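You operate a simulated robot arm through the tools that you are given. There is no shell and no other tool.

The job below is to be done with a simulated robot arm. You get a single attempt, and the scene is never put back.

JOB
Move the blue divider to slot L2 and the red one to L1, then rack both cases.
Fine: the black case stands between slots L1 and L2, the brown case between L2 and L3. Set down upright: black case, brown case.

Only the result counts: the job must be done as asked and must still hold three seconds after the hand-in. Knocking over, shifting, dropping, spilling or breaking anything else fails it.

ROBOT AND FRAMES
A 6-joint arm with a two-finger parallel gripper, fixed in place. Base frame: the origin is at the foot of the arm, x ahead of it, y to its left, z up; the work surface is at about z = 950. Lengths are in mm, angles in rad, forces in N, time in s.
Its first joint turns from -2.897 to 2.897 rad. Payload 3.91 kg.
Tool frame: the origin (TCP) lies between the finger pads and is the grasp point; the fingertips stand 30 mm ahead of it; z points along the fingers, y is the line along which they close. The gripper opens to 110 mm. The fingers are 20 mm wide and 10 mm thick; the gripper's body (48 by 112 mm) begins 55 mm behind the TCP.
Orientation is told as [roll, pitch, yaw] about the base's x, y, z axes, in that order, counted from this pose: with the fingers straight down and closing along the base's y, the tool's x points along the base's -x, its y along +y and its z along -z.

CONTROLS
- The arm moves only by the tool move_arm. Its argument "deltas" is a list of rows, each a list of 3 entries, a list of its own where there are three numbers: the closure, from 0 (fully open) to 1 (shut), then the shift along the tool's x, y, z in mm, then the turn, a rotation vector about the tool's x, y, z in rad. In form: [[jaw, [x, y, z], [ax, ay, az]], ...]. A call has 1 to 20 rows; each row shifts and turns the commanded pose from where the row before left it, along the tool's axes as they then stand. Each row takes 0.2 s and may step no farther than 50 mm and 0.15 rad from the row before; otherwise, or with a gripper value out of range, the whole call is refused. A pose out of reach is approached as far as the arm can. The call stops where the force on the tool passes 40 N (or 10 N more than at its start, if that is more) or the arm is blocked; 0.2 s more then pass. The fingers move at their own pace (about 108 mm/s each) and stop on an object; they squeeze with about 28 N. The grip force told is the motor's: it shows also when the fingers shut on nothing. Time passes only in rows, and 0.2 s behind the last, so rows that do not move let the fingers close. It gives the time, the measured TCP pose, the force on the tool (base axes), the opening and the grip force at its end, in the units of the frame above (readings bear some noise), with the torque about the TCP (base axes, N m) and any sound that the robot's microphone picked up.
- Cameras (640 x 400 px; columns grow to the right, rows downward): "scene" is fixed at [401.6, -501.6, 1694.6]; the picture's right is [0.79, -0.61, 0.00], its down [-0.47, -0.62, -0.63] and it looks along [0.38, 0.50, -0.78] (base axes); focal length 315 px, centre (320, 200). "wrist" rides on the gripper at [72, 17, -103] in the tool frame; the picture's right is [-0.23, 0.97, 0.00], its down [-0.76, -0.18, -0.62] and it looks along [-0.61, -0.14, 0.78] (tool axes); focal length 222 px, centre (320, 200). There is no depth. A picture from a camera that has moved, and an enlarged one, comes with that camera's place and axes in the base frame and with its lens.
- capture(camera): a new picture of that camera. It takes no simulated time.
- zoom(camera, box): a new picture of the part [left, top, right, bottom] of that camera's present view, enlarged. It takes no simulated time.
- hand_in(): hands the job in; it is judged then, once.

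Nothing tells you positions but the pictures and the camera data. Unless the task says otherwise, let go and move clear before handing in.

The tools are called after "Request:" as name(argument=value, ...) on one line, values as JSON. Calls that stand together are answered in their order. move_arm: Moves the arm, as the interface text tells. Its arguments: {"type":"object","properties":{"deltas":{"type":"array"}},"required":["deltas"]} The other tools are called the same way: capture (camera) takes a picture; zoom (camera, box) takes an enlarged picture of a part of a camera's view; hand_in () hands the job in.

At the start:

```text
time: 0.0
eef_pos: [685.7, -6.7, 1226.9]
ee_rot: [-0.001, 0.0, -0.001]
force: [0.0, 0.3, -0.9]
moment: [-0.01, 0.01, 0.0]
grip_width: 110.1
finger_force: 0.1
```

scene: 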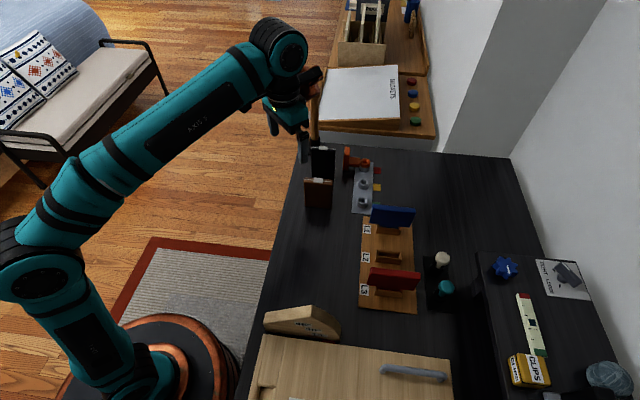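
wrist: 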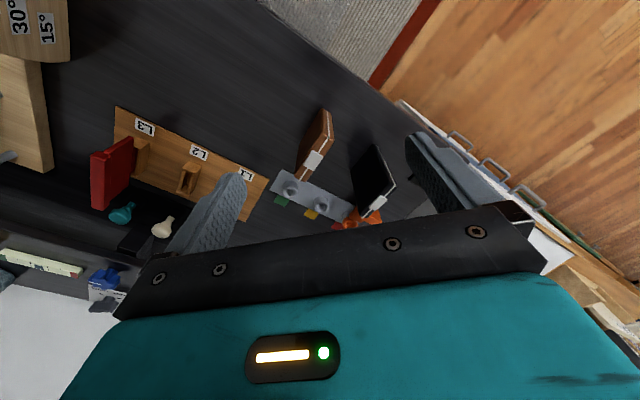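

I see a rack board with slots L1–L3 (blue divider in L1, red in L3 apparently), and two cases (black, brown) standing farther back. I'll take enlarged pictures before planning anything.

Request:
zoom(camera="scene", box=[340, 180, 460, 320])

Request:
zoom(camera="scene", box=[280, 120, 400, 220])

Request:
zoom(camera="wrist", box=[60, 80, 260, 260])

Request:
zoom(camera="wrist", box=[240, 90, 420, 250])

```text
2.86 times, centred on (400, 250) of scene
camera zoom: at [401.6, -501.6, 1694.6], right [0.79, -0.61, 0.0], down [-0.47, -0.62, -0.63], along [0.38, 0.5, -0.78], focal length 901 px, centre (91, 57)
```

zoom: 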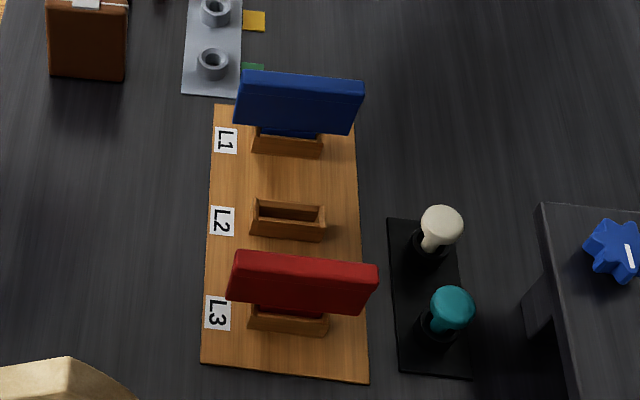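

```text
4.00 times, centred on (340, 170) of scene
camera zoom: at [401.6, -501.6, 1694.6], right [0.79, -0.61, 0.0], down [-0.47, -0.62, -0.63], along [0.38, 0.5, -0.78], focal length 1261 px, centre (240, 320)
```

zoom: 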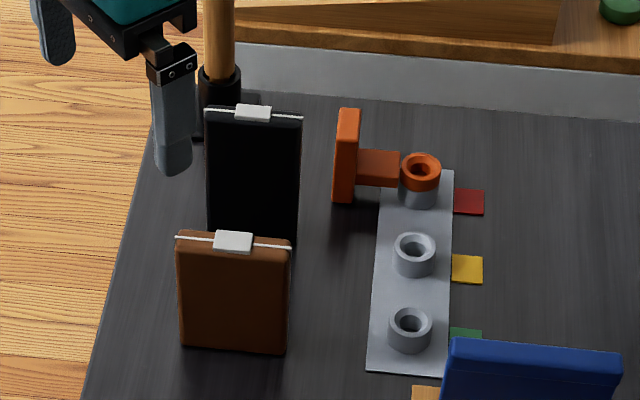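

```text
2.22 times, centred on (160, 170) of wrist
camera zoom: at [613.2, 11.6, 1329.3], right [0.23, 0.97, 0.0], down [0.76, -0.18, 0.62], along [0.61, -0.14, -0.78], focal length 494 px, centre (676, 267)
```

zoom: 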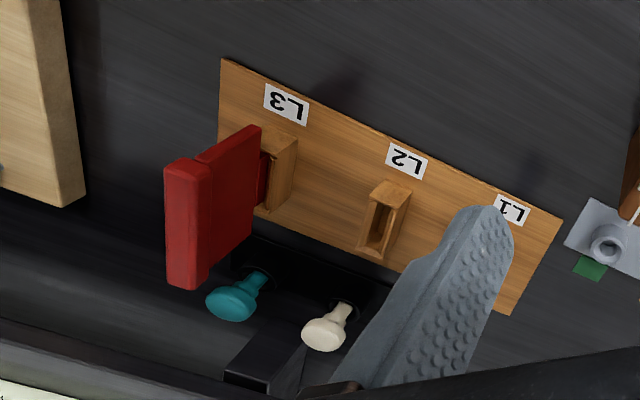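

```text
2.50 times, centred on (330, 170) of wrist
camera zoom: at [613.2, 11.6, 1329.3], right [0.23, 0.97, 0.0], down [0.76, -0.18, 0.62], along [0.61, -0.14, -0.78], focal length 555 px, centre (295, 275)
```

zoom: 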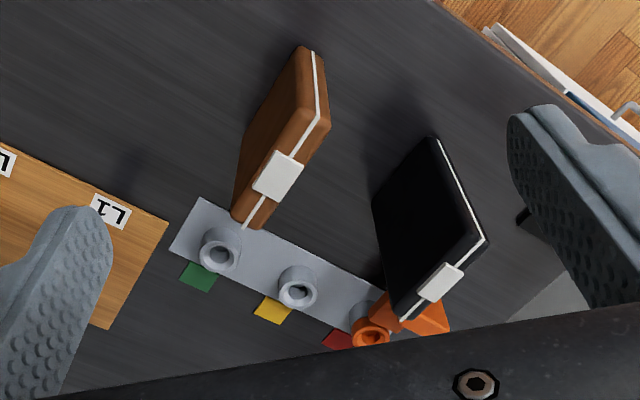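

I take the board to be turned about 45°, with its L1 end near (825, -150) and its L3 end near (640, -340). The cases stand farther out. I'll turn the gripper parallel to the board and look at it from above.

Request:
move_arm(deltas=[[0, [26.5, -34.5, 0], [0, 0, 0]], [0, [26.5, -34.5, 0], [0, 0, 0]], [0, [26.5, -34.5, 0], [0, 0, 0]], [0, [26.5, -34.5, 0], [0, 0, 0]], [0, [0, 0, 0], [0, 0, 0.1309]], [0, [0, 0, 0], [0, 0, 0.1309]], [0, [0, 0, 0], [0, 0, 0.1309]], [0, [0, 0, 0], [0, 0, 0.1309]], [0, [0, 0, 0], [0, 0, 0.1309]], [0, [0, 0, 0], [0, 0, 0.1309]]])

Request:
capture(camera="wrist")

Request:
capture(camera="scene")

```text
time: 2.2
eef_pos: [579.1, -144.2, 1226.6]
ee_rot: [0.001, 0.0, -0.787]
force: [0.2, -0.1, 0.1]
moment: [0.0, 0.02, 0.01]
grip_width: 110.0
finger_force: 0.1
```

```text
taken
camera wrist: at [540.3, -80.1, 1329.5], right [0.85, 0.53, 0.0], down [0.41, -0.66, 0.62], along [0.33, -0.53, -0.78], focal length 222 px, centre (320, 200)
```

wrist: 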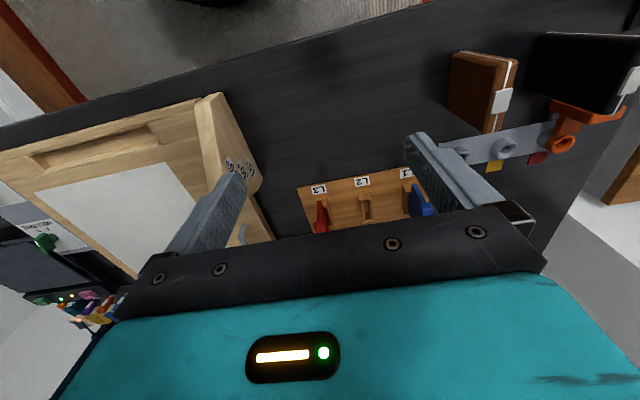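

```text
taken
```

scene: 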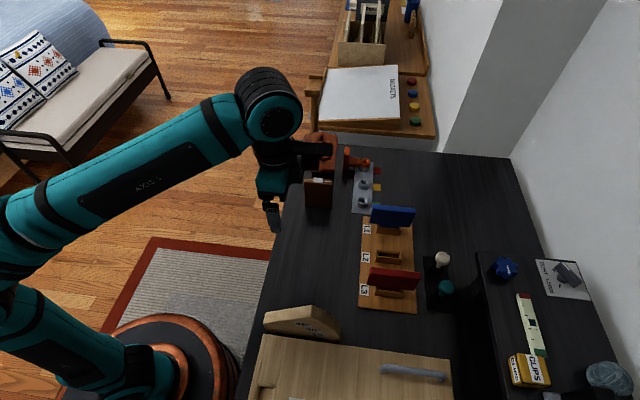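

The wrist view's useful part is what lies under the fingers, so I'll move farther over the board and look again.

Request:
move_arm(deltas=[[0, [-40, 0, 0], [0, 0, 0]], [0, [-40, 0, 0], [0, 0, 0]], [0, [-40, 0, 0], [0, 0, 0]]])

Request:
capture(camera="wrist")

Request:
zoom(camera="wrist", box=[230, 20, 430, 220])

```text
time: 3.0
eef_pos: [664.8, -228.2, 1226.7]
ee_rot: [-0.001, -0.002, -0.785]
force: [-1.4, 0.2, 0.8]
moment: [-0.03, -0.09, -0.01]
grip_width: 110.0
finger_force: 0.1
```

```text
taken
camera wrist: at [625.5, -164.7, 1329.5], right [0.85, 0.53, 0.0], down [0.41, -0.66, 0.62], along [0.33, -0.53, -0.78], focal length 222 px, centre (320, 200)
```

wrist: 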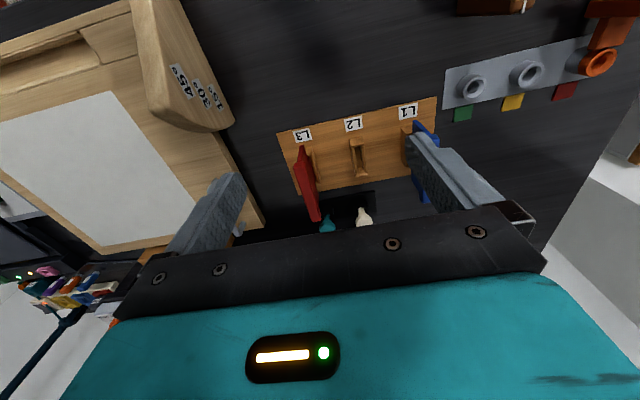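

```text
2.00 times, centred on (330, 120) of wrist
camera zoom: at [625.5, -164.7, 1329.5], right [0.85, 0.53, 0.0], down [0.41, -0.66, 0.62], along [0.33, -0.53, -0.78], focal length 444 px, centre (300, 360)
```

zoom: 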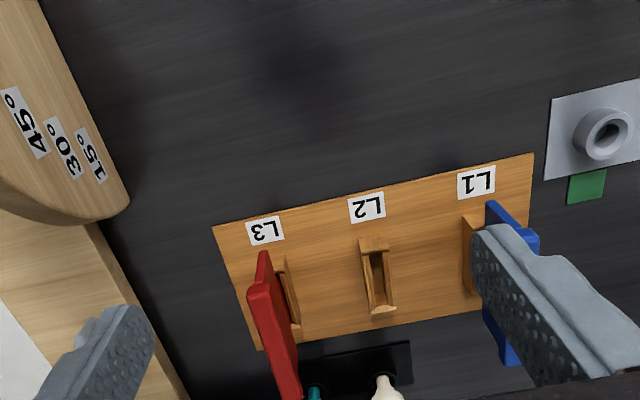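

The board is aligned with the gripper now. In my board frame (a toward the far side, b toward L1), L3, L2 and L1 sit at b of about 261, 350 and 438. I'll come closer for a second viewpoint to fix heights.

Request:
move_arm(deltas=[[0, [-25, 15, 20], [0, 0, 0]], [0, [-25, 15, 20], [0, 0, 0]]])

Request:
capture(camera="wrist")

Request:
zoom(camera="wrist", box=[230, 0, 430, 200])

```text
time: 3.6
eef_pos: [721.1, -243.8, 1186.8]
ee_rot: [0.001, 0.0, -0.786]
force: [-0.3, -0.6, 1.2]
moment: [-0.05, -0.06, -0.03]
grip_width: 109.7
finger_force: 0.1
```

```text
taken
camera wrist: at [682.1, -179.2, 1289.2], right [0.85, 0.53, 0.0], down [0.41, -0.66, 0.62], along [0.33, -0.53, -0.78], focal length 222 px, centre (320, 200)
```

wrist: 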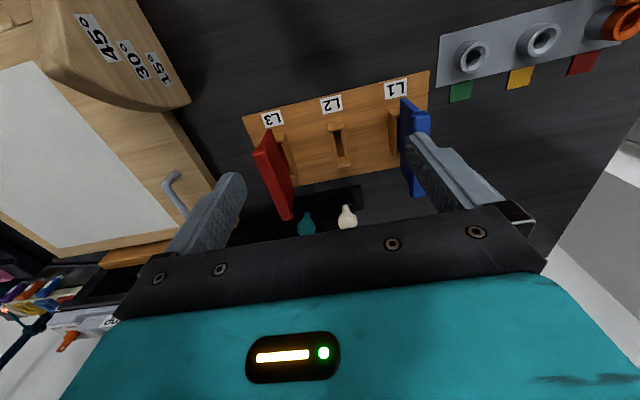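

```text
2.00 times, centred on (330, 100) of wrist
camera zoom: at [682.1, -179.2, 1289.2], right [0.85, 0.53, 0.0], down [0.41, -0.66, 0.62], along [0.33, -0.53, -0.78], focal length 444 px, centre (300, 400)
```

zoom: 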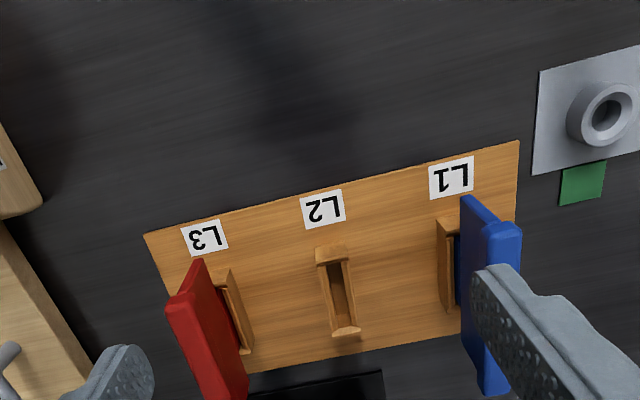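

Stereo confirms the board top at about z = 960. Next I'll look closely at the dividers' shape.

Request:
zoom(camera="wrist", box=[380, 80, 450, 210])

Request:
zoom(camera="wrist", box=[245, 110, 315, 230])

Request:
zoom(camera="scene", box=[350, 195, 430, 245])

Request:
zoom(camera="scene", box=[350, 245, 430, 315])

```text
3.08 times, centred on (415, 145) of wrist
camera zoom: at [682.1, -179.2, 1289.2], right [0.85, 0.53, 0.0], down [0.41, -0.66, 0.62], along [0.33, -0.53, -0.78], focal length 684 px, centre (28, 369)
```

zoom: 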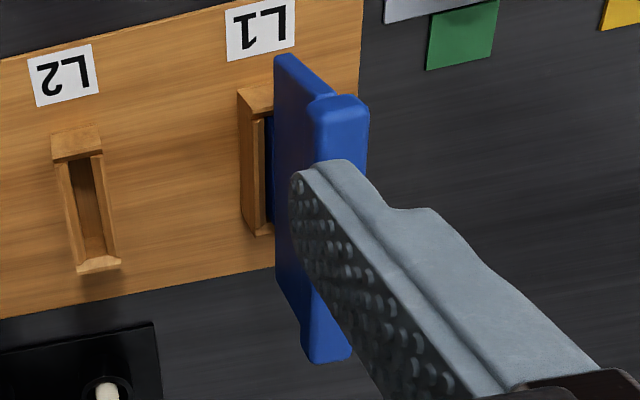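

```text
3.33 times, centred on (280, 170) of wrist
camera zoom: at [682.1, -179.2, 1289.2], right [0.85, 0.53, 0.0], down [0.41, -0.66, 0.62], along [0.33, -0.53, -0.78], focal length 740 px, centre (453, 300)
```

zoom: 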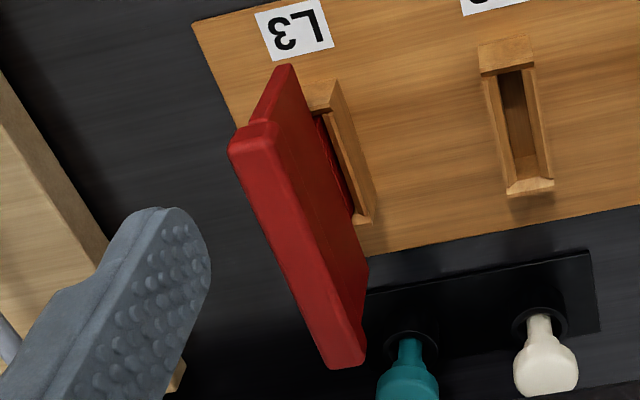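

```text
8.00 times, centred on (390, 220) of scene
camera zoom: at [401.6, -501.6, 1694.6], right [0.79, -0.61, 0.0], down [-0.47, -0.62, -0.63], along [0.38, 0.5, -0.78], focal length 2522 px, centre (-240, 40)
```

zoom: 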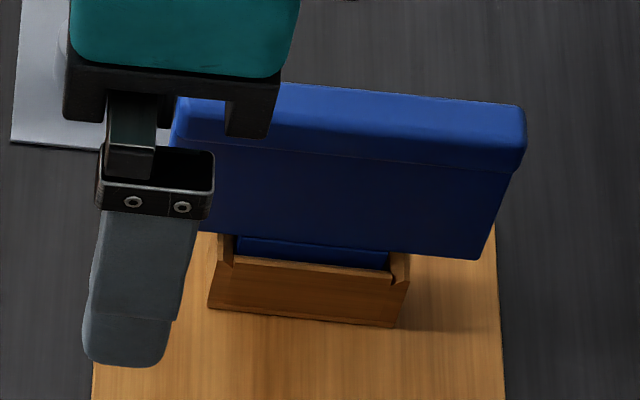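

```text
5.71 times, centred on (390, 280) of scene
camera zoom: at [401.6, -501.6, 1694.6], right [0.79, -0.61, 0.0], down [-0.47, -0.62, -0.63], along [0.38, 0.5, -0.78], focal length 1802 px, centre (-80, -257)
```

zoom: 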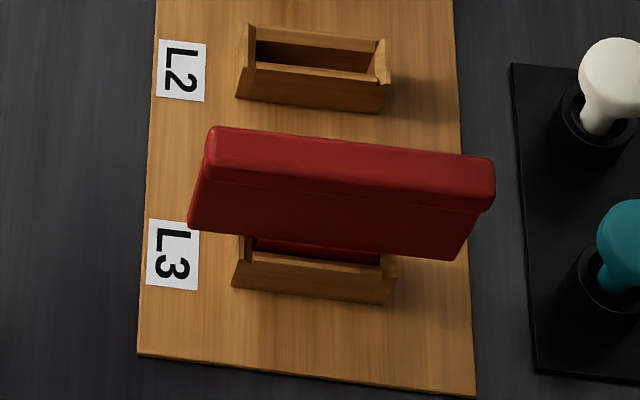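

Each divider is about 110 mm wide, with a thicker top bar whose top is near z = 1060. Blue is centred near a = 757, b = 439. I'll move above blue and check the alignment.

Request:
move_arm(deltas=[[0, [-25, 34, 0], [0, 0, 0]], [0, [-25, 34, 0], [0, 0, 0]], [0, [-25.2, 33.5, 0], [0, 0, 0]], [0, [0, 0, 0], [0, 0, 0]]])

Request:
capture(camera="wrist")

Request:
zoom(camera="wrist", box=[220, 0, 420, 200])

```text
time: 4.6
eef_pos: [847.0, -224.7, 1185.6]
ee_rot: [-0.001, 0.002, -0.786]
force: [0.0, 0.2, -1.0]
moment: [0.03, 0.03, -0.01]
grip_width: 110.0
finger_force: 0.1
```

```text
taken
camera wrist: at [808.1, -160.1, 1288.5], right [0.85, 0.53, 0.0], down [0.41, -0.66, 0.62], along [0.33, -0.53, -0.78], focal length 222 px, centre (320, 200)
```

wrist: 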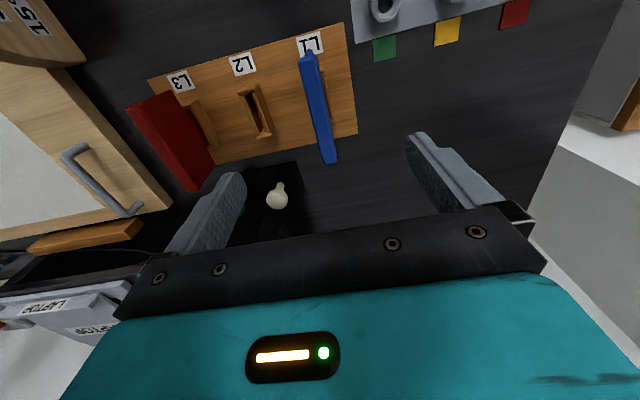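

```text
2.00 times, centred on (320, 100) of wrist
camera zoom: at [808.1, -160.1, 1288.5], right [0.85, 0.53, 0.0], down [0.41, -0.66, 0.62], along [0.33, -0.53, -0.78], focal length 444 px, centre (320, 400)
```

zoom: 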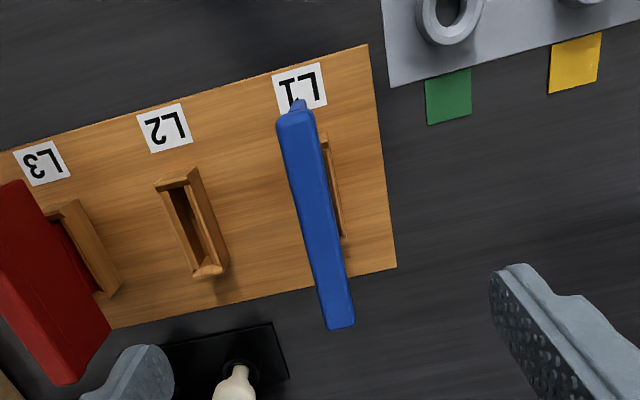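

Blue's bar is centred near a = 757, b = 442, with its top near z = 1050. I'll descend part way, staying above the bar, and recheck before closing.

Request:
move_arm(deltas=[[0, [0, 0, 40], [0, 0, 0]], [0, [0, 1, 40], [0, 0, 0]], [0, [0, 0, 0], [0, 0, 0]]])

Request:
capture(camera="wrist")

Request:
zoom(camera="wrist", box=[220, 0, 420, 200])

Request:
zoom(camera="scene", box=[340, 160, 440, 260])

```text
time: 5.4
eef_pos: [847.7, -224.3, 1106.4]
ee_rot: [0.0, -0.002, -0.785]
force: [0.4, -0.7, 0.2]
moment: [-0.03, -0.02, -0.03]
grip_width: 109.9
finger_force: 0.1
```

```text
taken
camera wrist: at [808.9, -159.3, 1209.4], right [0.85, 0.53, 0.0], down [0.41, -0.66, 0.62], along [0.33, -0.53, -0.78], focal length 222 px, centre (320, 200)
```

wrist: 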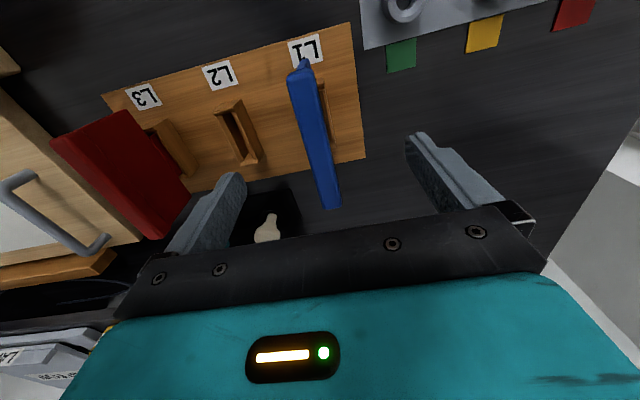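

```text
2.00 times, centred on (320, 100) of wrist
camera zoom: at [808.9, -159.3, 1209.4], right [0.85, 0.53, 0.0], down [0.41, -0.66, 0.62], along [0.33, -0.53, -0.78], focal length 444 px, centre (320, 400)
```

zoom: 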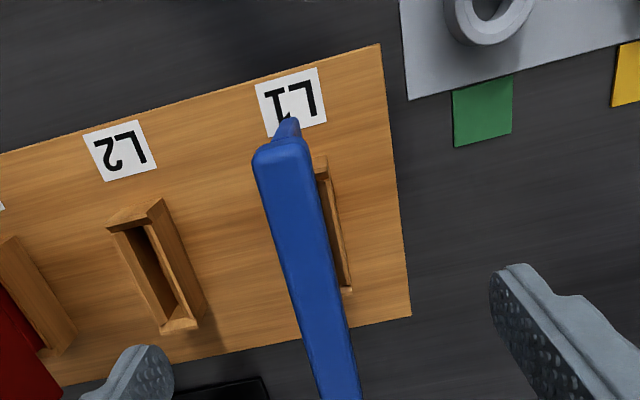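

```text
4.00 times, centred on (390, 210) of scene
camera zoom: at [401.6, -501.6, 1694.6], right [0.79, -0.61, 0.0], down [-0.47, -0.62, -0.63], along [0.38, 0.5, -0.78], focal length 1261 px, centre (40, 160)
```

zoom: 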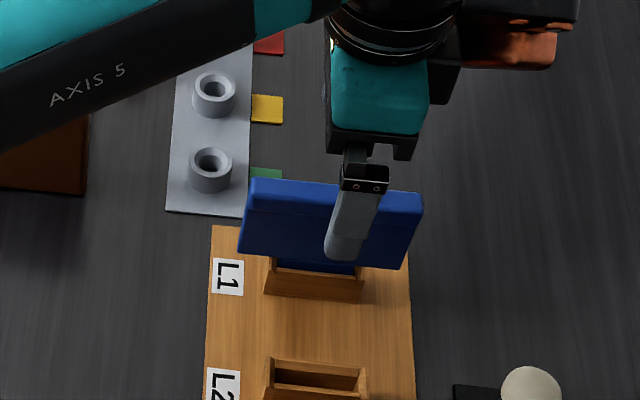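

The gripper is centred over blue to within about 1.5 mm. I'll descend to the bar and close on it.

Request:
move_arm(deltas=[[0, [0, 0, 33], [0, 0, 0]], [0, [0, 0, 32], [0, 0, 0]], [0, [0, 0, 0], [0, 0, 0]], [0.6, [0, 0, 0], [0, 0, 0]], [1, [0, 0, 0], [0, 0, 0]], [1, [0, 0, 0], [0, 0, 0]], [1, [0, 0, 0], [0, 0, 0]], [1, [0, 0, 0], [0, 0, 0]]])

Request:
capture(camera="wrist")

Request:
zoom(camera="scene", box=[340, 160, 440, 260])

```text
time: 7.2
eef_pos: [846.6, -223.6, 1041.6]
ee_rot: [0.0, 0.001, -0.784]
force: [-0.6, -0.3, 0.2]
moment: [0.02, 0.01, 0.0]
grip_width: 17.1
finger_force: 27.7
```

```text
taken
camera wrist: at [808.7, -159.0, 1144.3], right [0.85, 0.53, 0.0], down [0.41, -0.66, 0.62], along [0.33, -0.53, -0.78], focal length 222 px, centre (320, 200)
```

wrist: 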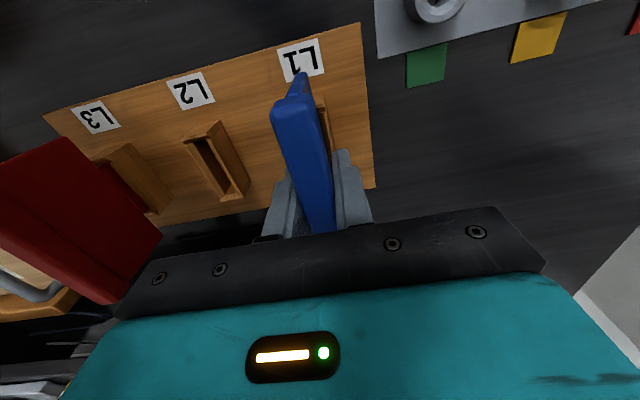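

```text
4.00 times, centred on (390, 210) of scene
camera zoom: at [401.6, -501.6, 1694.6], right [0.79, -0.61, 0.0], down [-0.47, -0.62, -0.63], along [0.38, 0.5, -0.78], focal length 1261 px, centre (40, 160)
```

zoom: 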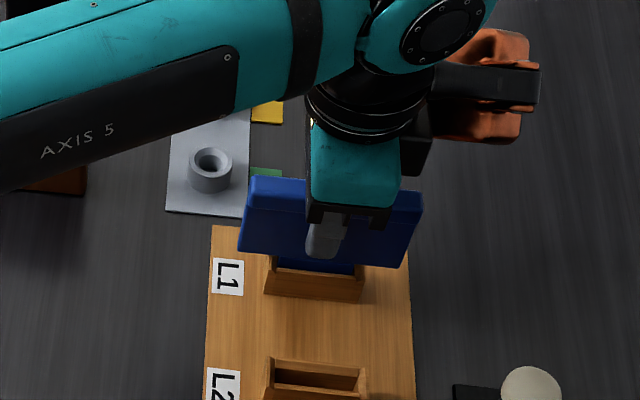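

Blue is gripped, with the jaws at 17 mm and no side load. I'll lift it straight up, slowly.

Request:
move_arm(deltas=[[1, [0, 0, -8], [0, 0, 0]], [1, [0, 0, -12], [0, 0, 0]], [1, [0, 0, -15], [0, 0, 0]], [1, [0, 0, -15], [0, 0, 0]], [1, [0, 0, -15], [0, 0, 0]], [1, [0, 0, 0], [0, 0, 0]]])

Request:
zoom(camera="wrist", box=[220, 0, 420, 200])

Request:
zoom(camera="scene", box=[340, 160, 440, 260])

```text
time: 8.6
eef_pos: [846.7, -225.2, 1105.8]
ee_rot: [-0.002, -0.002, -0.785]
force: [-1.1, -0.4, -0.7]
moment: [0.0, 0.01, -0.04]
grip_width: 16.6
finger_force: 28.0
```

```text
2.00 times, centred on (320, 100) of wrist
camera zoom: at [807.7, -159.7, 1209.1], right [0.85, 0.53, 0.0], down [0.41, -0.66, 0.62], along [0.33, -0.53, -0.78], focal length 444 px, centre (320, 400)
```

zoom: 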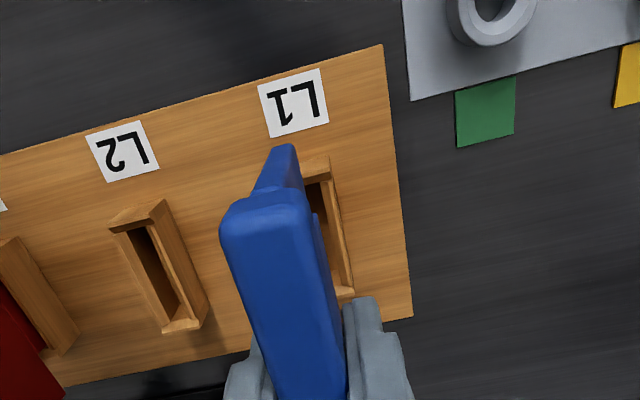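

```text
4.00 times, centred on (390, 210) of scene
camera zoom: at [401.6, -501.6, 1694.6], right [0.79, -0.61, 0.0], down [-0.47, -0.62, -0.63], along [0.38, 0.5, -0.78], focal length 1261 px, centre (40, 160)
```

zoom: 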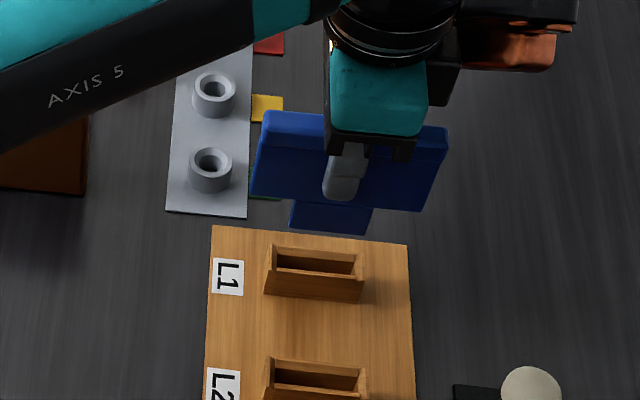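

Blue is out of L1 and both empty slots are in view. I'll shift it one slot pitch toward L2 (about 89.5 mm), then compare where the L2 slot appears with where L1 appears now.

Request:
move_arm(deltas=[[1, [0, -20, 0], [0, 0, 0]], [1, [0, -25, 0], [0, 0, 0]], [1, [0, -25, 0], [0, 0, 0]], [1, [0, -19.5, 0], [0, 0, 0]], [1, [0, 0, 0], [0, 0, 0]], [1, [0, 0, 0], [0, 0, 0]]])

Request:
zoom(camera="wrist", box=[220, 0, 420, 200])

Request:
zoom(camera="scene", box=[340, 180, 440, 280])

```text
time: 10.0
eef_pos: [783.3, -286.4, 1106.9]
ee_rot: [0.001, 0.0, -0.783]
force: [-0.7, -0.1, -0.8]
moment: [-0.02, -0.01, -0.03]
grip_width: 16.9
finger_force: 28.1
```

```text
2.00 times, centred on (320, 100) of wrist
camera zoom: at [744.2, -223.1, 1209.1], right [0.85, 0.53, 0.0], down [0.41, -0.66, 0.62], along [0.33, -0.53, -0.78], focal length 444 px, centre (320, 400)
```

zoom: 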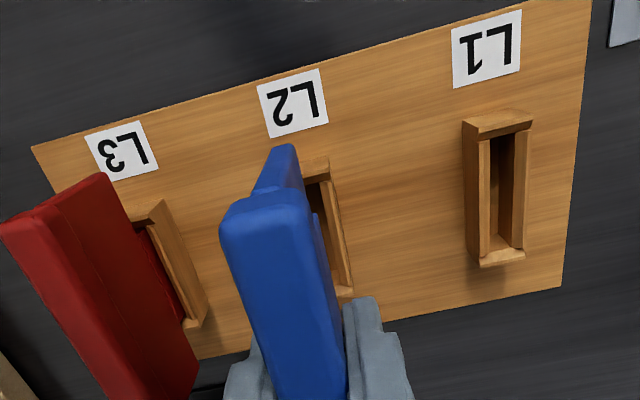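

```text
4.00 times, centred on (390, 230) of scene
camera zoom: at [401.6, -501.6, 1694.6], right [0.79, -0.61, 0.0], down [-0.47, -0.62, -0.63], along [0.38, 0.5, -0.78], focal length 1261 px, centre (40, 80)
```

zoom: 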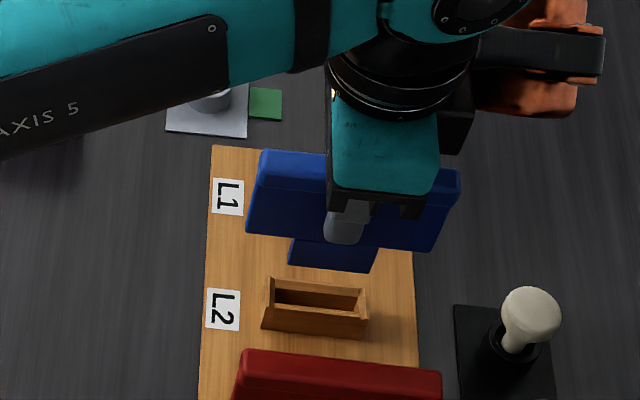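

L2 now appears within about a pixel of where L1 did, so the alignment is good. I'll lower slowly and stop to look before the tongue enters.

Request:
move_arm(deltas=[[1, [0, 0, 12], [0, 0, 0]], [1, [0, 0, 12], [0, 0, 0]], [1, [0, 0, 8], [0, 0, 0]], [1, [0, 0, 0], [0, 0, 0]]])

Request:
zoom(camera="wrist", box=[260, 40, 400, 200])

Request:
zoom(camera="scene", box=[350, 200, 430, 280])

```text
time: 11.0
eef_pos: [783.6, -287.0, 1073.9]
ee_rot: [0.002, -0.001, -0.786]
force: [-0.3, 0.2, -1.4]
moment: [0.01, -0.03, 0.02]
grip_width: 16.9
finger_force: 27.9
```

```text
2.50 times, centred on (330, 120) of wrist
camera zoom: at [744.1, -223.2, 1177.0], right [0.85, 0.53, 0.0], down [0.41, -0.66, 0.62], along [0.33, -0.53, -0.78], focal length 555 px, centre (295, 400)
```

zoom: 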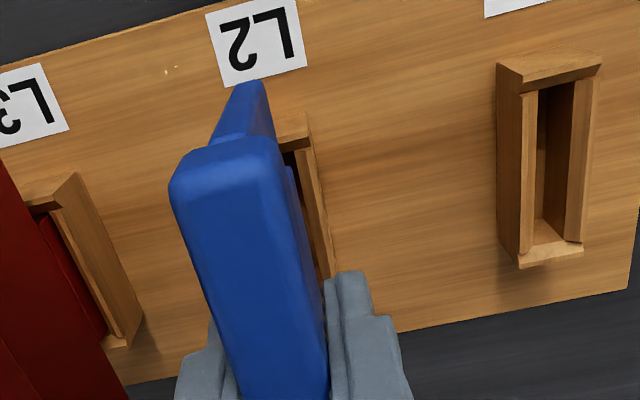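

```text
5.00 times, centred on (390, 240) of scene
camera zoom: at [401.6, -501.6, 1694.6], right [0.79, -0.61, 0.0], down [-0.47, -0.62, -0.63], along [0.38, 0.5, -0.78], focal length 1576 px, centre (-30, 0)
```

zoom: 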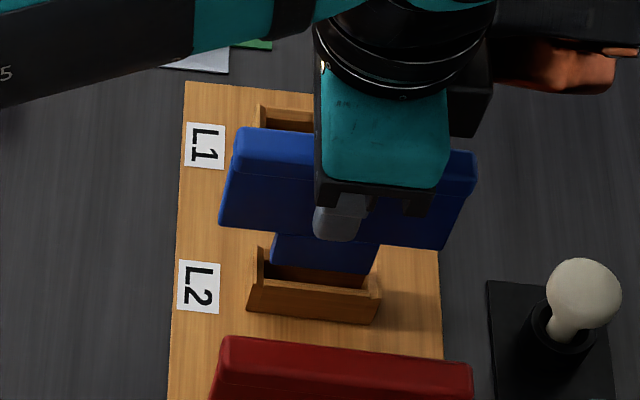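

The tongue is lined up just above the slot. I'll continue down in small steps and watch the force.

Request:
move_arm(deltas=[[1, [0, 0, 6], [0, 0, 0]], [1, [0, 0, 6], [0, 0, 0]], [1, [0, 0, 6], [0, 0, 0]], [1, [0, 0, 6], [0, 0, 0]], [1, [0, 0, 6], [0, 0, 0]], [1, [0, 0, 0], [0, 0, 0]]])

Request:
zoom(camera="scene", box=[350, 200, 430, 280])

Request:
zoom(camera="wrist", box=[260, 40, 400, 200])

```text
time: 12.4
eef_pos: [783.1, -286.5, 1043.5]
ee_rot: [0.0, 0.001, -0.785]
force: [0.0, -0.1, -0.7]
moment: [0.01, -0.02, -0.05]
grip_width: 17.0
finger_force: 27.9
```

```text
5.00 times, centred on (390, 240) of scene
camera zoom: at [401.6, -501.6, 1694.6], right [0.79, -0.61, 0.0], down [-0.47, -0.62, -0.63], along [0.38, 0.5, -0.78], focal length 1576 px, centre (-30, 0)
```

zoom: 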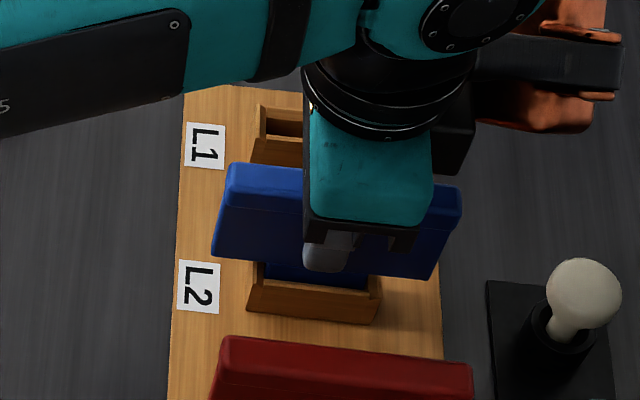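

```text
2.50 times, centred on (330, 120) of wrist
camera zoom: at [744.2, -223.2, 1147.2], right [0.85, 0.53, 0.0], down [0.41, -0.66, 0.62], along [0.33, -0.53, -0.78], focal length 555 px, centre (295, 400)
```

zoom: 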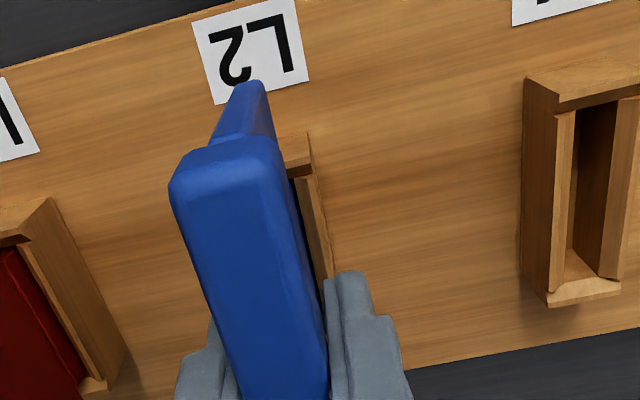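

The tongue has gone in with no load and about 2 mm remain. I'll press gently until it seats.

Request:
move_arm(deltas=[[1, [0, 0, 1.5], [0, 0, 0]], [1, [0, 0, 1], [0, 0, 0]], [1, [0, 0, 0], [0, 0, 0]]])

```text
time: 13.2
eef_pos: [781.9, -287.2, 1041.0]
ee_rot: [0.0, 0.0, -0.785]
force: [-0.1, 0.5, -1.0]
moment: [-0.01, 0.0, 0.02]
grip_width: 16.8
finger_force: 28.0
```

Request:
move_arm(deltas=[[1, [0, 0, 0.7], [0, 0, 0]], [1, [0, 0, 0], [0, 0, 0]]])

```text
time: 13.8
eef_pos: [783.6, -287.7, 1041.1]
ee_rot: [0.002, 0.0, -0.785]
force: [0.8, -0.5, 4.0]
moment: [0.0, -0.04, -0.01]
grip_width: 17.0
finger_force: 28.1
```

The force rose to 4 N, so blue is seated in L2. I'll open and rise straight up.

Request:
move_arm(deltas=[[0.8, [0, 0, 0], [0, 0, 0]], [0.6, [0, 0, 0], [0, 0, 0]], [0.5, [0, 0, 0], [0, 0, 0]], [0.5, [0, 0, -20], [0, 0, 0]], [0.5, [0, 0, -40], [0, 0, 0]], [0.5, [0, 0, -40], [0, 0, 0]], [0.2, [0, 0, -20], [0, 0, 0]], [0, [0, 0, 0], [0, 0, 0]]])

Request:
capture(camera="wrist")

Request:
zoom(camera="scene", box=[340, 200, 440, 310])

```text
time: 15.6
eef_pos: [781.7, -287.9, 1161.4]
ee_rot: [0.0, -0.001, -0.785]
force: [0.4, -0.2, 0.0]
moment: [-0.02, 0.02, 0.02]
grip_width: 110.0
finger_force: 0.1
```

```text
taken
camera wrist: at [743.7, -223.8, 1264.7], right [0.85, 0.53, 0.0], down [0.41, -0.66, 0.62], along [0.33, -0.53, -0.78], focal length 222 px, centre (320, 200)
```

wrist: 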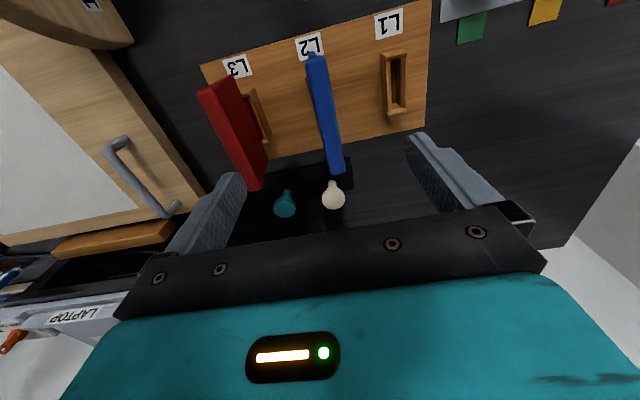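

```text
3.64 times, centred on (390, 255) of scene
camera zoom: at [401.6, -501.6, 1694.6], right [0.79, -0.61, 0.0], down [-0.47, -0.62, -0.63], along [0.38, 0.5, -0.78], focal length 1146 px, centre (66, 0)
```

zoom: 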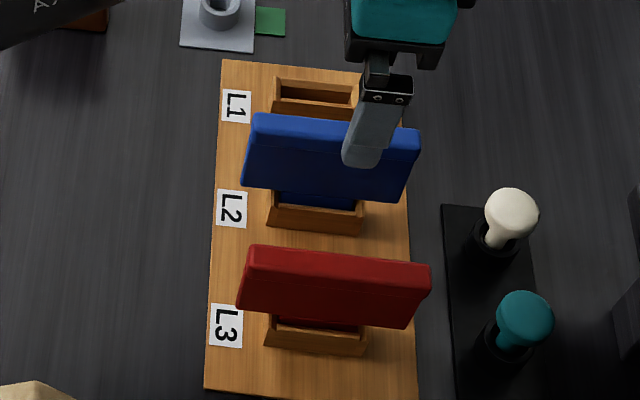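

Blue stands in L2. Next I'll move above the red divider in L3 and check the centring.

Request:
move_arm(deltas=[[0, [0, -30, 0], [0, 0, 0]], [0, [0, -30, 0], [0, 0, 0]], [0, [0, -29.7, 0], [0, 0, 0]], [0, [0, 0, 27], [0, 0, 0]], [0, [0, 0, 27], [0, 0, 0]], [0, [0, 0, 0], [0, 0, 0]]])

Request:
capture(camera="wrist")

Request:
zoom(camera="wrist", box=[220, 0, 420, 200])

```text
time: 17.0
eef_pos: [718.7, -350.7, 1106.7]
ee_rot: [0.0, 0.0, -0.785]
force: [0.6, -0.2, 0.0]
moment: [-0.01, 0.03, -0.02]
grip_width: 110.1
finger_force: 0.0
```

```text
taken
camera wrist: at [680.2, -286.7, 1209.9], right [0.85, 0.53, 0.0], down [0.41, -0.66, 0.62], along [0.33, -0.53, -0.78], focal length 222 px, centre (320, 200)
```

wrist: 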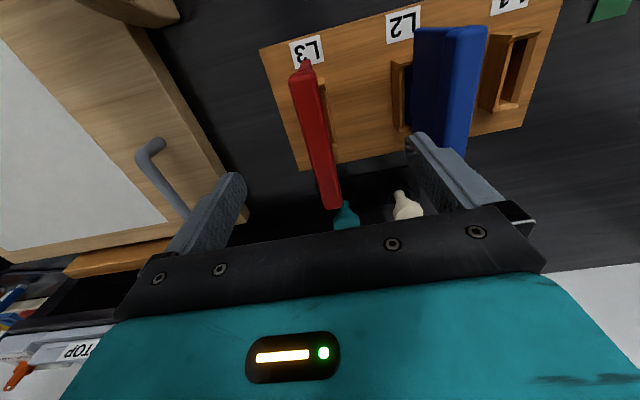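

```text
2.00 times, centred on (320, 100) of wrist
camera zoom: at [680.2, -286.7, 1209.9], right [0.85, 0.53, 0.0], down [0.41, -0.66, 0.62], along [0.33, -0.53, -0.78], focal length 444 px, centre (320, 400)
```

zoom: 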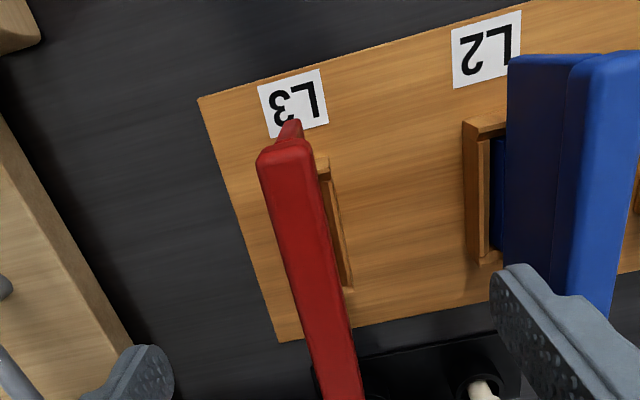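

Red sits within about 2 mm of the gripper centre, as blue did. I'll descend and grip it.

Request:
move_arm(deltas=[[0, [0, -0.7, 33], [0, 0, 0]], [0, [0, 0, 32], [0, 0, 0]], [0, [0, 0, 0], [0, 0, 0]], [0.6, [0, 0, 0], [0, 0, 0]], [1, [0, 0, 0], [0, 0, 0]], [1, [0, 0, 0], [0, 0, 0]], [1, [0, 0, 0], [0, 0, 0]], [1, [0, 0, 0], [0, 0, 0]]])

```text
time: 18.8
eef_pos: [719.9, -351.3, 1042.6]
ee_rot: [0.0, 0.001, -0.786]
force: [-0.4, 0.6, -0.7]
moment: [0.02, 0.02, -0.04]
grip_width: 17.2
finger_force: 27.8
```

Red is gripped. I'll lift it 130 mm so it clears blue's top.

Request:
move_arm(deltas=[[1, [0, 0, -8], [0, 0, 0]], [1, [0, 0, -12], [0, 0, 0]], [1, [0, 0, -15], [0, 0, 0]], [1, [0, 0, -20], [0, 0, 0]], [1, [0, 0, -25], [0, 0, 0]], [1, [0, 0, -25], [0, 0, 0]], [1, [0, 0, -25], [0, 0, 0]], [1, [0, 0, 0], [0, 0, 0]]])

Request:
capture(camera="wrist")

Request:
zoom(camera="scene", box=[340, 190, 440, 310])

```text
time: 20.6
eef_pos: [719.3, -352.8, 1172.1]
ee_rot: [-0.001, -0.001, -0.786]
force: [-0.7, -0.2, 0.0]
moment: [0.0, 0.0, -0.04]
grip_width: 17.0
finger_force: 28.0
```

```text
taken
camera wrist: at [679.9, -287.6, 1275.3], right [0.85, 0.53, 0.0], down [0.41, -0.66, 0.62], along [0.33, -0.53, -0.78], focal length 222 px, centre (320, 200)
```

wrist: 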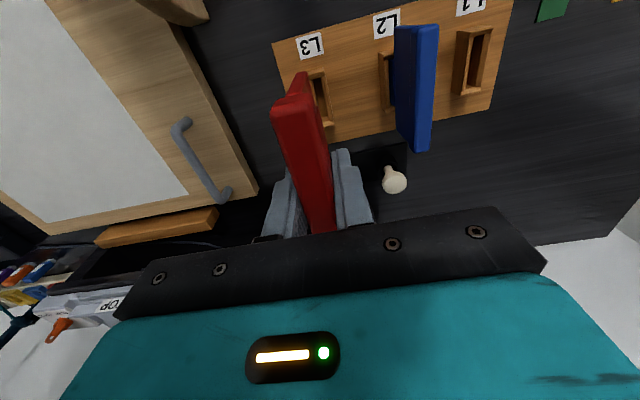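

```text
3.33 times, centred on (390, 250) of scene
camera zoom: at [401.6, -501.6, 1694.6], right [0.79, -0.61, 0.0], down [-0.47, -0.62, -0.63], along [0.38, 0.5, -0.78], focal length 1051 px, centre (87, 33)
```

zoom: 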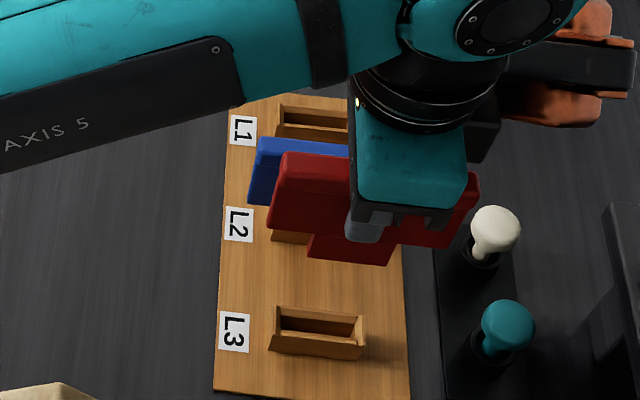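

I'll take a reference zoom of L3 at this height to match against once I'm over L1.

Request:
zoom(camera="wrist", box=[220, 0, 420, 200])

Request:
move_arm(deltas=[[1, [0, 25, 0], [0, 0, 0]], [1, [0, 35, 0], [0, 0, 0]], [1, [0, 35, 0], [0, 0, 0]], [1, [0, 35, 0], [0, 0, 0]], [1, [0, 30, 0], [0, 0, 0]], [1, [0, 19.5, 0], [0, 0, 0]], [1, [0, 0, 0], [0, 0, 0]], [1, [0, 0, 0], [0, 0, 0]]])

Request:
zoom(camera="wrist", box=[220, 0, 420, 200])

```text
2.00 times, centred on (320, 100) of wrist
camera zoom: at [679.9, -287.6, 1275.3], right [0.85, 0.53, 0.0], down [0.41, -0.66, 0.62], along [0.33, -0.53, -0.78], focal length 444 px, centre (320, 400)
```

zoom: 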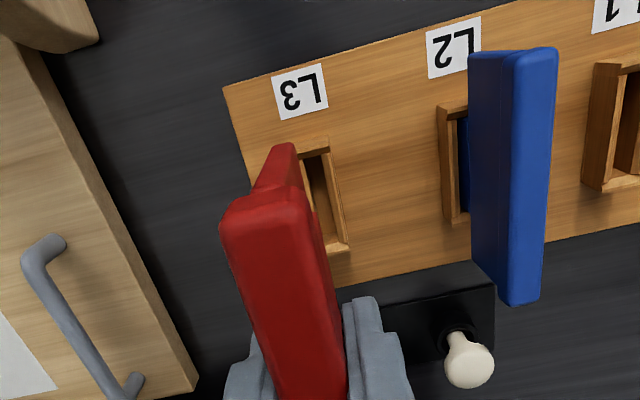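

```text
time: 22.4
eef_pos: [847.2, -224.3, 1173.0]
ee_rot: [0.0, 0.0, -0.786]
force: [-0.6, 0.5, -0.7]
moment: [-0.01, 0.0, -0.01]
grip_width: 16.8
finger_force: 28.2
```

```text
2.00 times, centred on (320, 100) of wrist
camera zoom: at [807.5, -160.3, 1275.1], right [0.85, 0.53, 0.0], down [0.41, -0.66, 0.62], along [0.33, -0.53, -0.78], focal length 444 px, centre (320, 400)
```

zoom: 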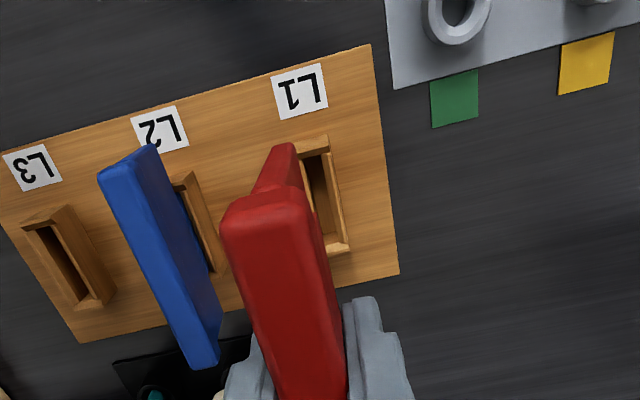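

L1 now matches the L3 reference to within a pixel. I'll lower red and pause just above the slot.

Request:
move_arm(deltas=[[1, [0, 0, 25], [0, 0, 0]], [1, [0, 0, 25], [0, 0, 0]], [1, [0, 0, 20], [0, 0, 0]], [1, [0, 0, 15], [0, 0, 0]], [1, [0, 0, 13], [0, 0, 0]], [1, [0, 0, 0], [0, 0, 0]]])

Request:
zoom(camera="wrist", box=[260, 40, 400, 200])

Request:
zoom(camera="scene", box=[350, 180, 430, 260])

```text
time: 23.8
eef_pos: [846.6, -223.4, 1074.9]
ee_rot: [0.001, -0.001, -0.784]
force: [0.1, -0.2, -0.2]
moment: [0.04, -0.02, -0.02]
grip_width: 16.8
finger_force: 28.3
```

```text
2.50 times, centred on (330, 120) of wrist
camera zoom: at [807.7, -160.0, 1176.8], right [0.85, 0.53, 0.0], down [0.41, -0.66, 0.62], along [0.33, -0.53, -0.78], focal length 555 px, centre (295, 400)
```

zoom: 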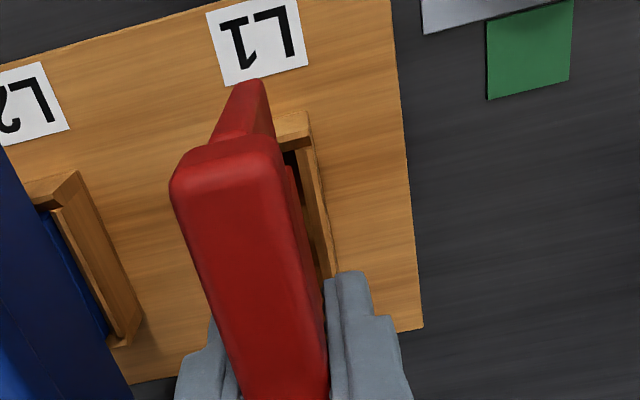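

```text
5.00 times, centred on (390, 220) of scene
camera zoom: at [401.6, -501.6, 1694.6], right [0.79, -0.61, 0.0], down [-0.47, -0.62, -0.63], along [0.38, 0.5, -0.78], focal length 1576 px, centre (-30, 100)
```

zoom: 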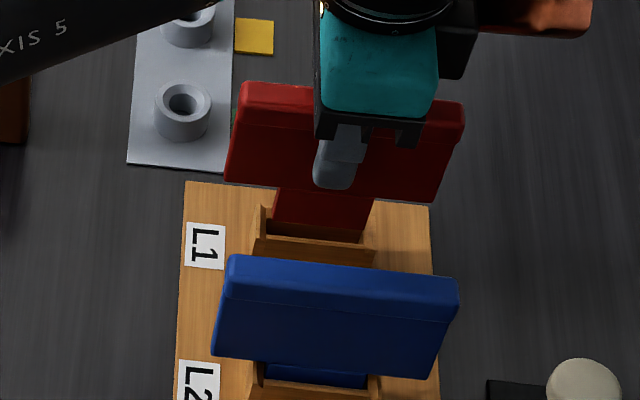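

This view matches blue's at the same stage. I'll insert red.

Request:
move_arm(deltas=[[1, [0, 0, 6], [0, 0, 0]], [1, [0, 0, 6], [0, 0, 0]], [1, [0, 0, 6], [0, 0, 0]], [1, [0, 0, 6], [0, 0, 0]], [1, [0, 0, 6], [0, 0, 0]], [1, [0, 0, 1.5], [0, 0, 0]], [1, [0, 0, 0], [0, 0, 0]]])

Request:
zoom(camera="scene", box=[350, 180, 430, 260])

```text
time: 25.4
eef_pos: [846.0, -223.9, 1041.8]
ee_rot: [0.0, 0.0, -0.784]
force: [0.4, 0.1, -1.1]
moment: [0.0, -0.02, -0.01]
grip_width: 16.8
finger_force: 27.8
```

```text
5.00 times, centred on (390, 220) of scene
camera zoom: at [401.6, -501.6, 1694.6], right [0.79, -0.61, 0.0], down [-0.47, -0.62, -0.63], along [0.38, 0.5, -0.78], focal length 1576 px, centre (-30, 100)
```

zoom: 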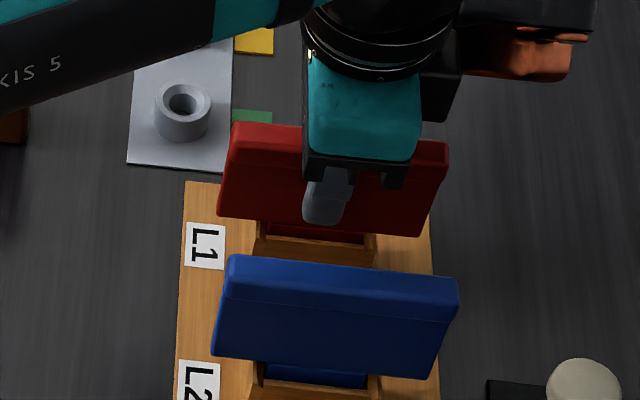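

Request:
move_arm(deltas=[[1, [0, 0, 0.8], [0, 0, 0]], [1, [0, 0, 0], [0, 0, 0]]])

```text
time: 26.0
eef_pos: [845.7, -225.0, 1042.0]
ee_rot: [0.0, 0.0, -0.785]
force: [1.0, -1.2, 4.1]
moment: [-0.04, -0.05, 0.02]
grip_width: 17.0
finger_force: 28.3
```

Red is seated, with contact at 4 N. I'll release and rise.

Request:
move_arm(deltas=[[0.8, [0, 0, 0], [0, 0, 0]], [0.6, [0, 0, 0], [0, 0, 0]], [0.5, [0, 0, 0], [0, 0, 0]], [0.5, [0, 0, -20], [0, 0, 0]], [0.5, [0, 0, -40], [0, 0, 0]], [0.5, [0, 0, -45], [0, 0, 0]], [0.2, [0, 0, -45], [0, 0, 0]], [0, [0, 0, -20], [0, 0, 0]], [0, [0, 0, 0], [0, 0, 0]]])

Request:
capture(camera="wrist")

Request:
capture(camera="scene")

```text
time: 28.0
eef_pos: [839.8, -222.5, 1203.8]
ee_rot: [0.003, -0.005, -0.787]
force: [0.2, 0.0, -0.9]
moment: [-0.01, 0.02, 0.0]
grip_width: 109.9
finger_force: 0.1
out of reach, approached as far as the arm can: row 8
```

```text
taken
camera wrist: at [800.1, -158.3, 1305.5], right [0.85, 0.53, 0.0], down [0.41, -0.66, 0.63], along [0.33, -0.53, -0.78], focal length 222 px, centre (320, 200)
```

wrist: 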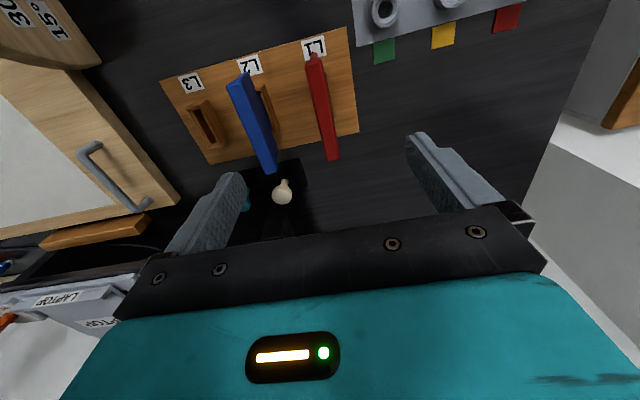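

```text
taken
```

scene: 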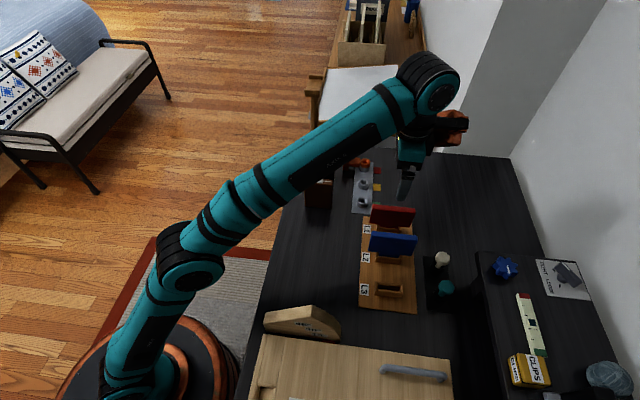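

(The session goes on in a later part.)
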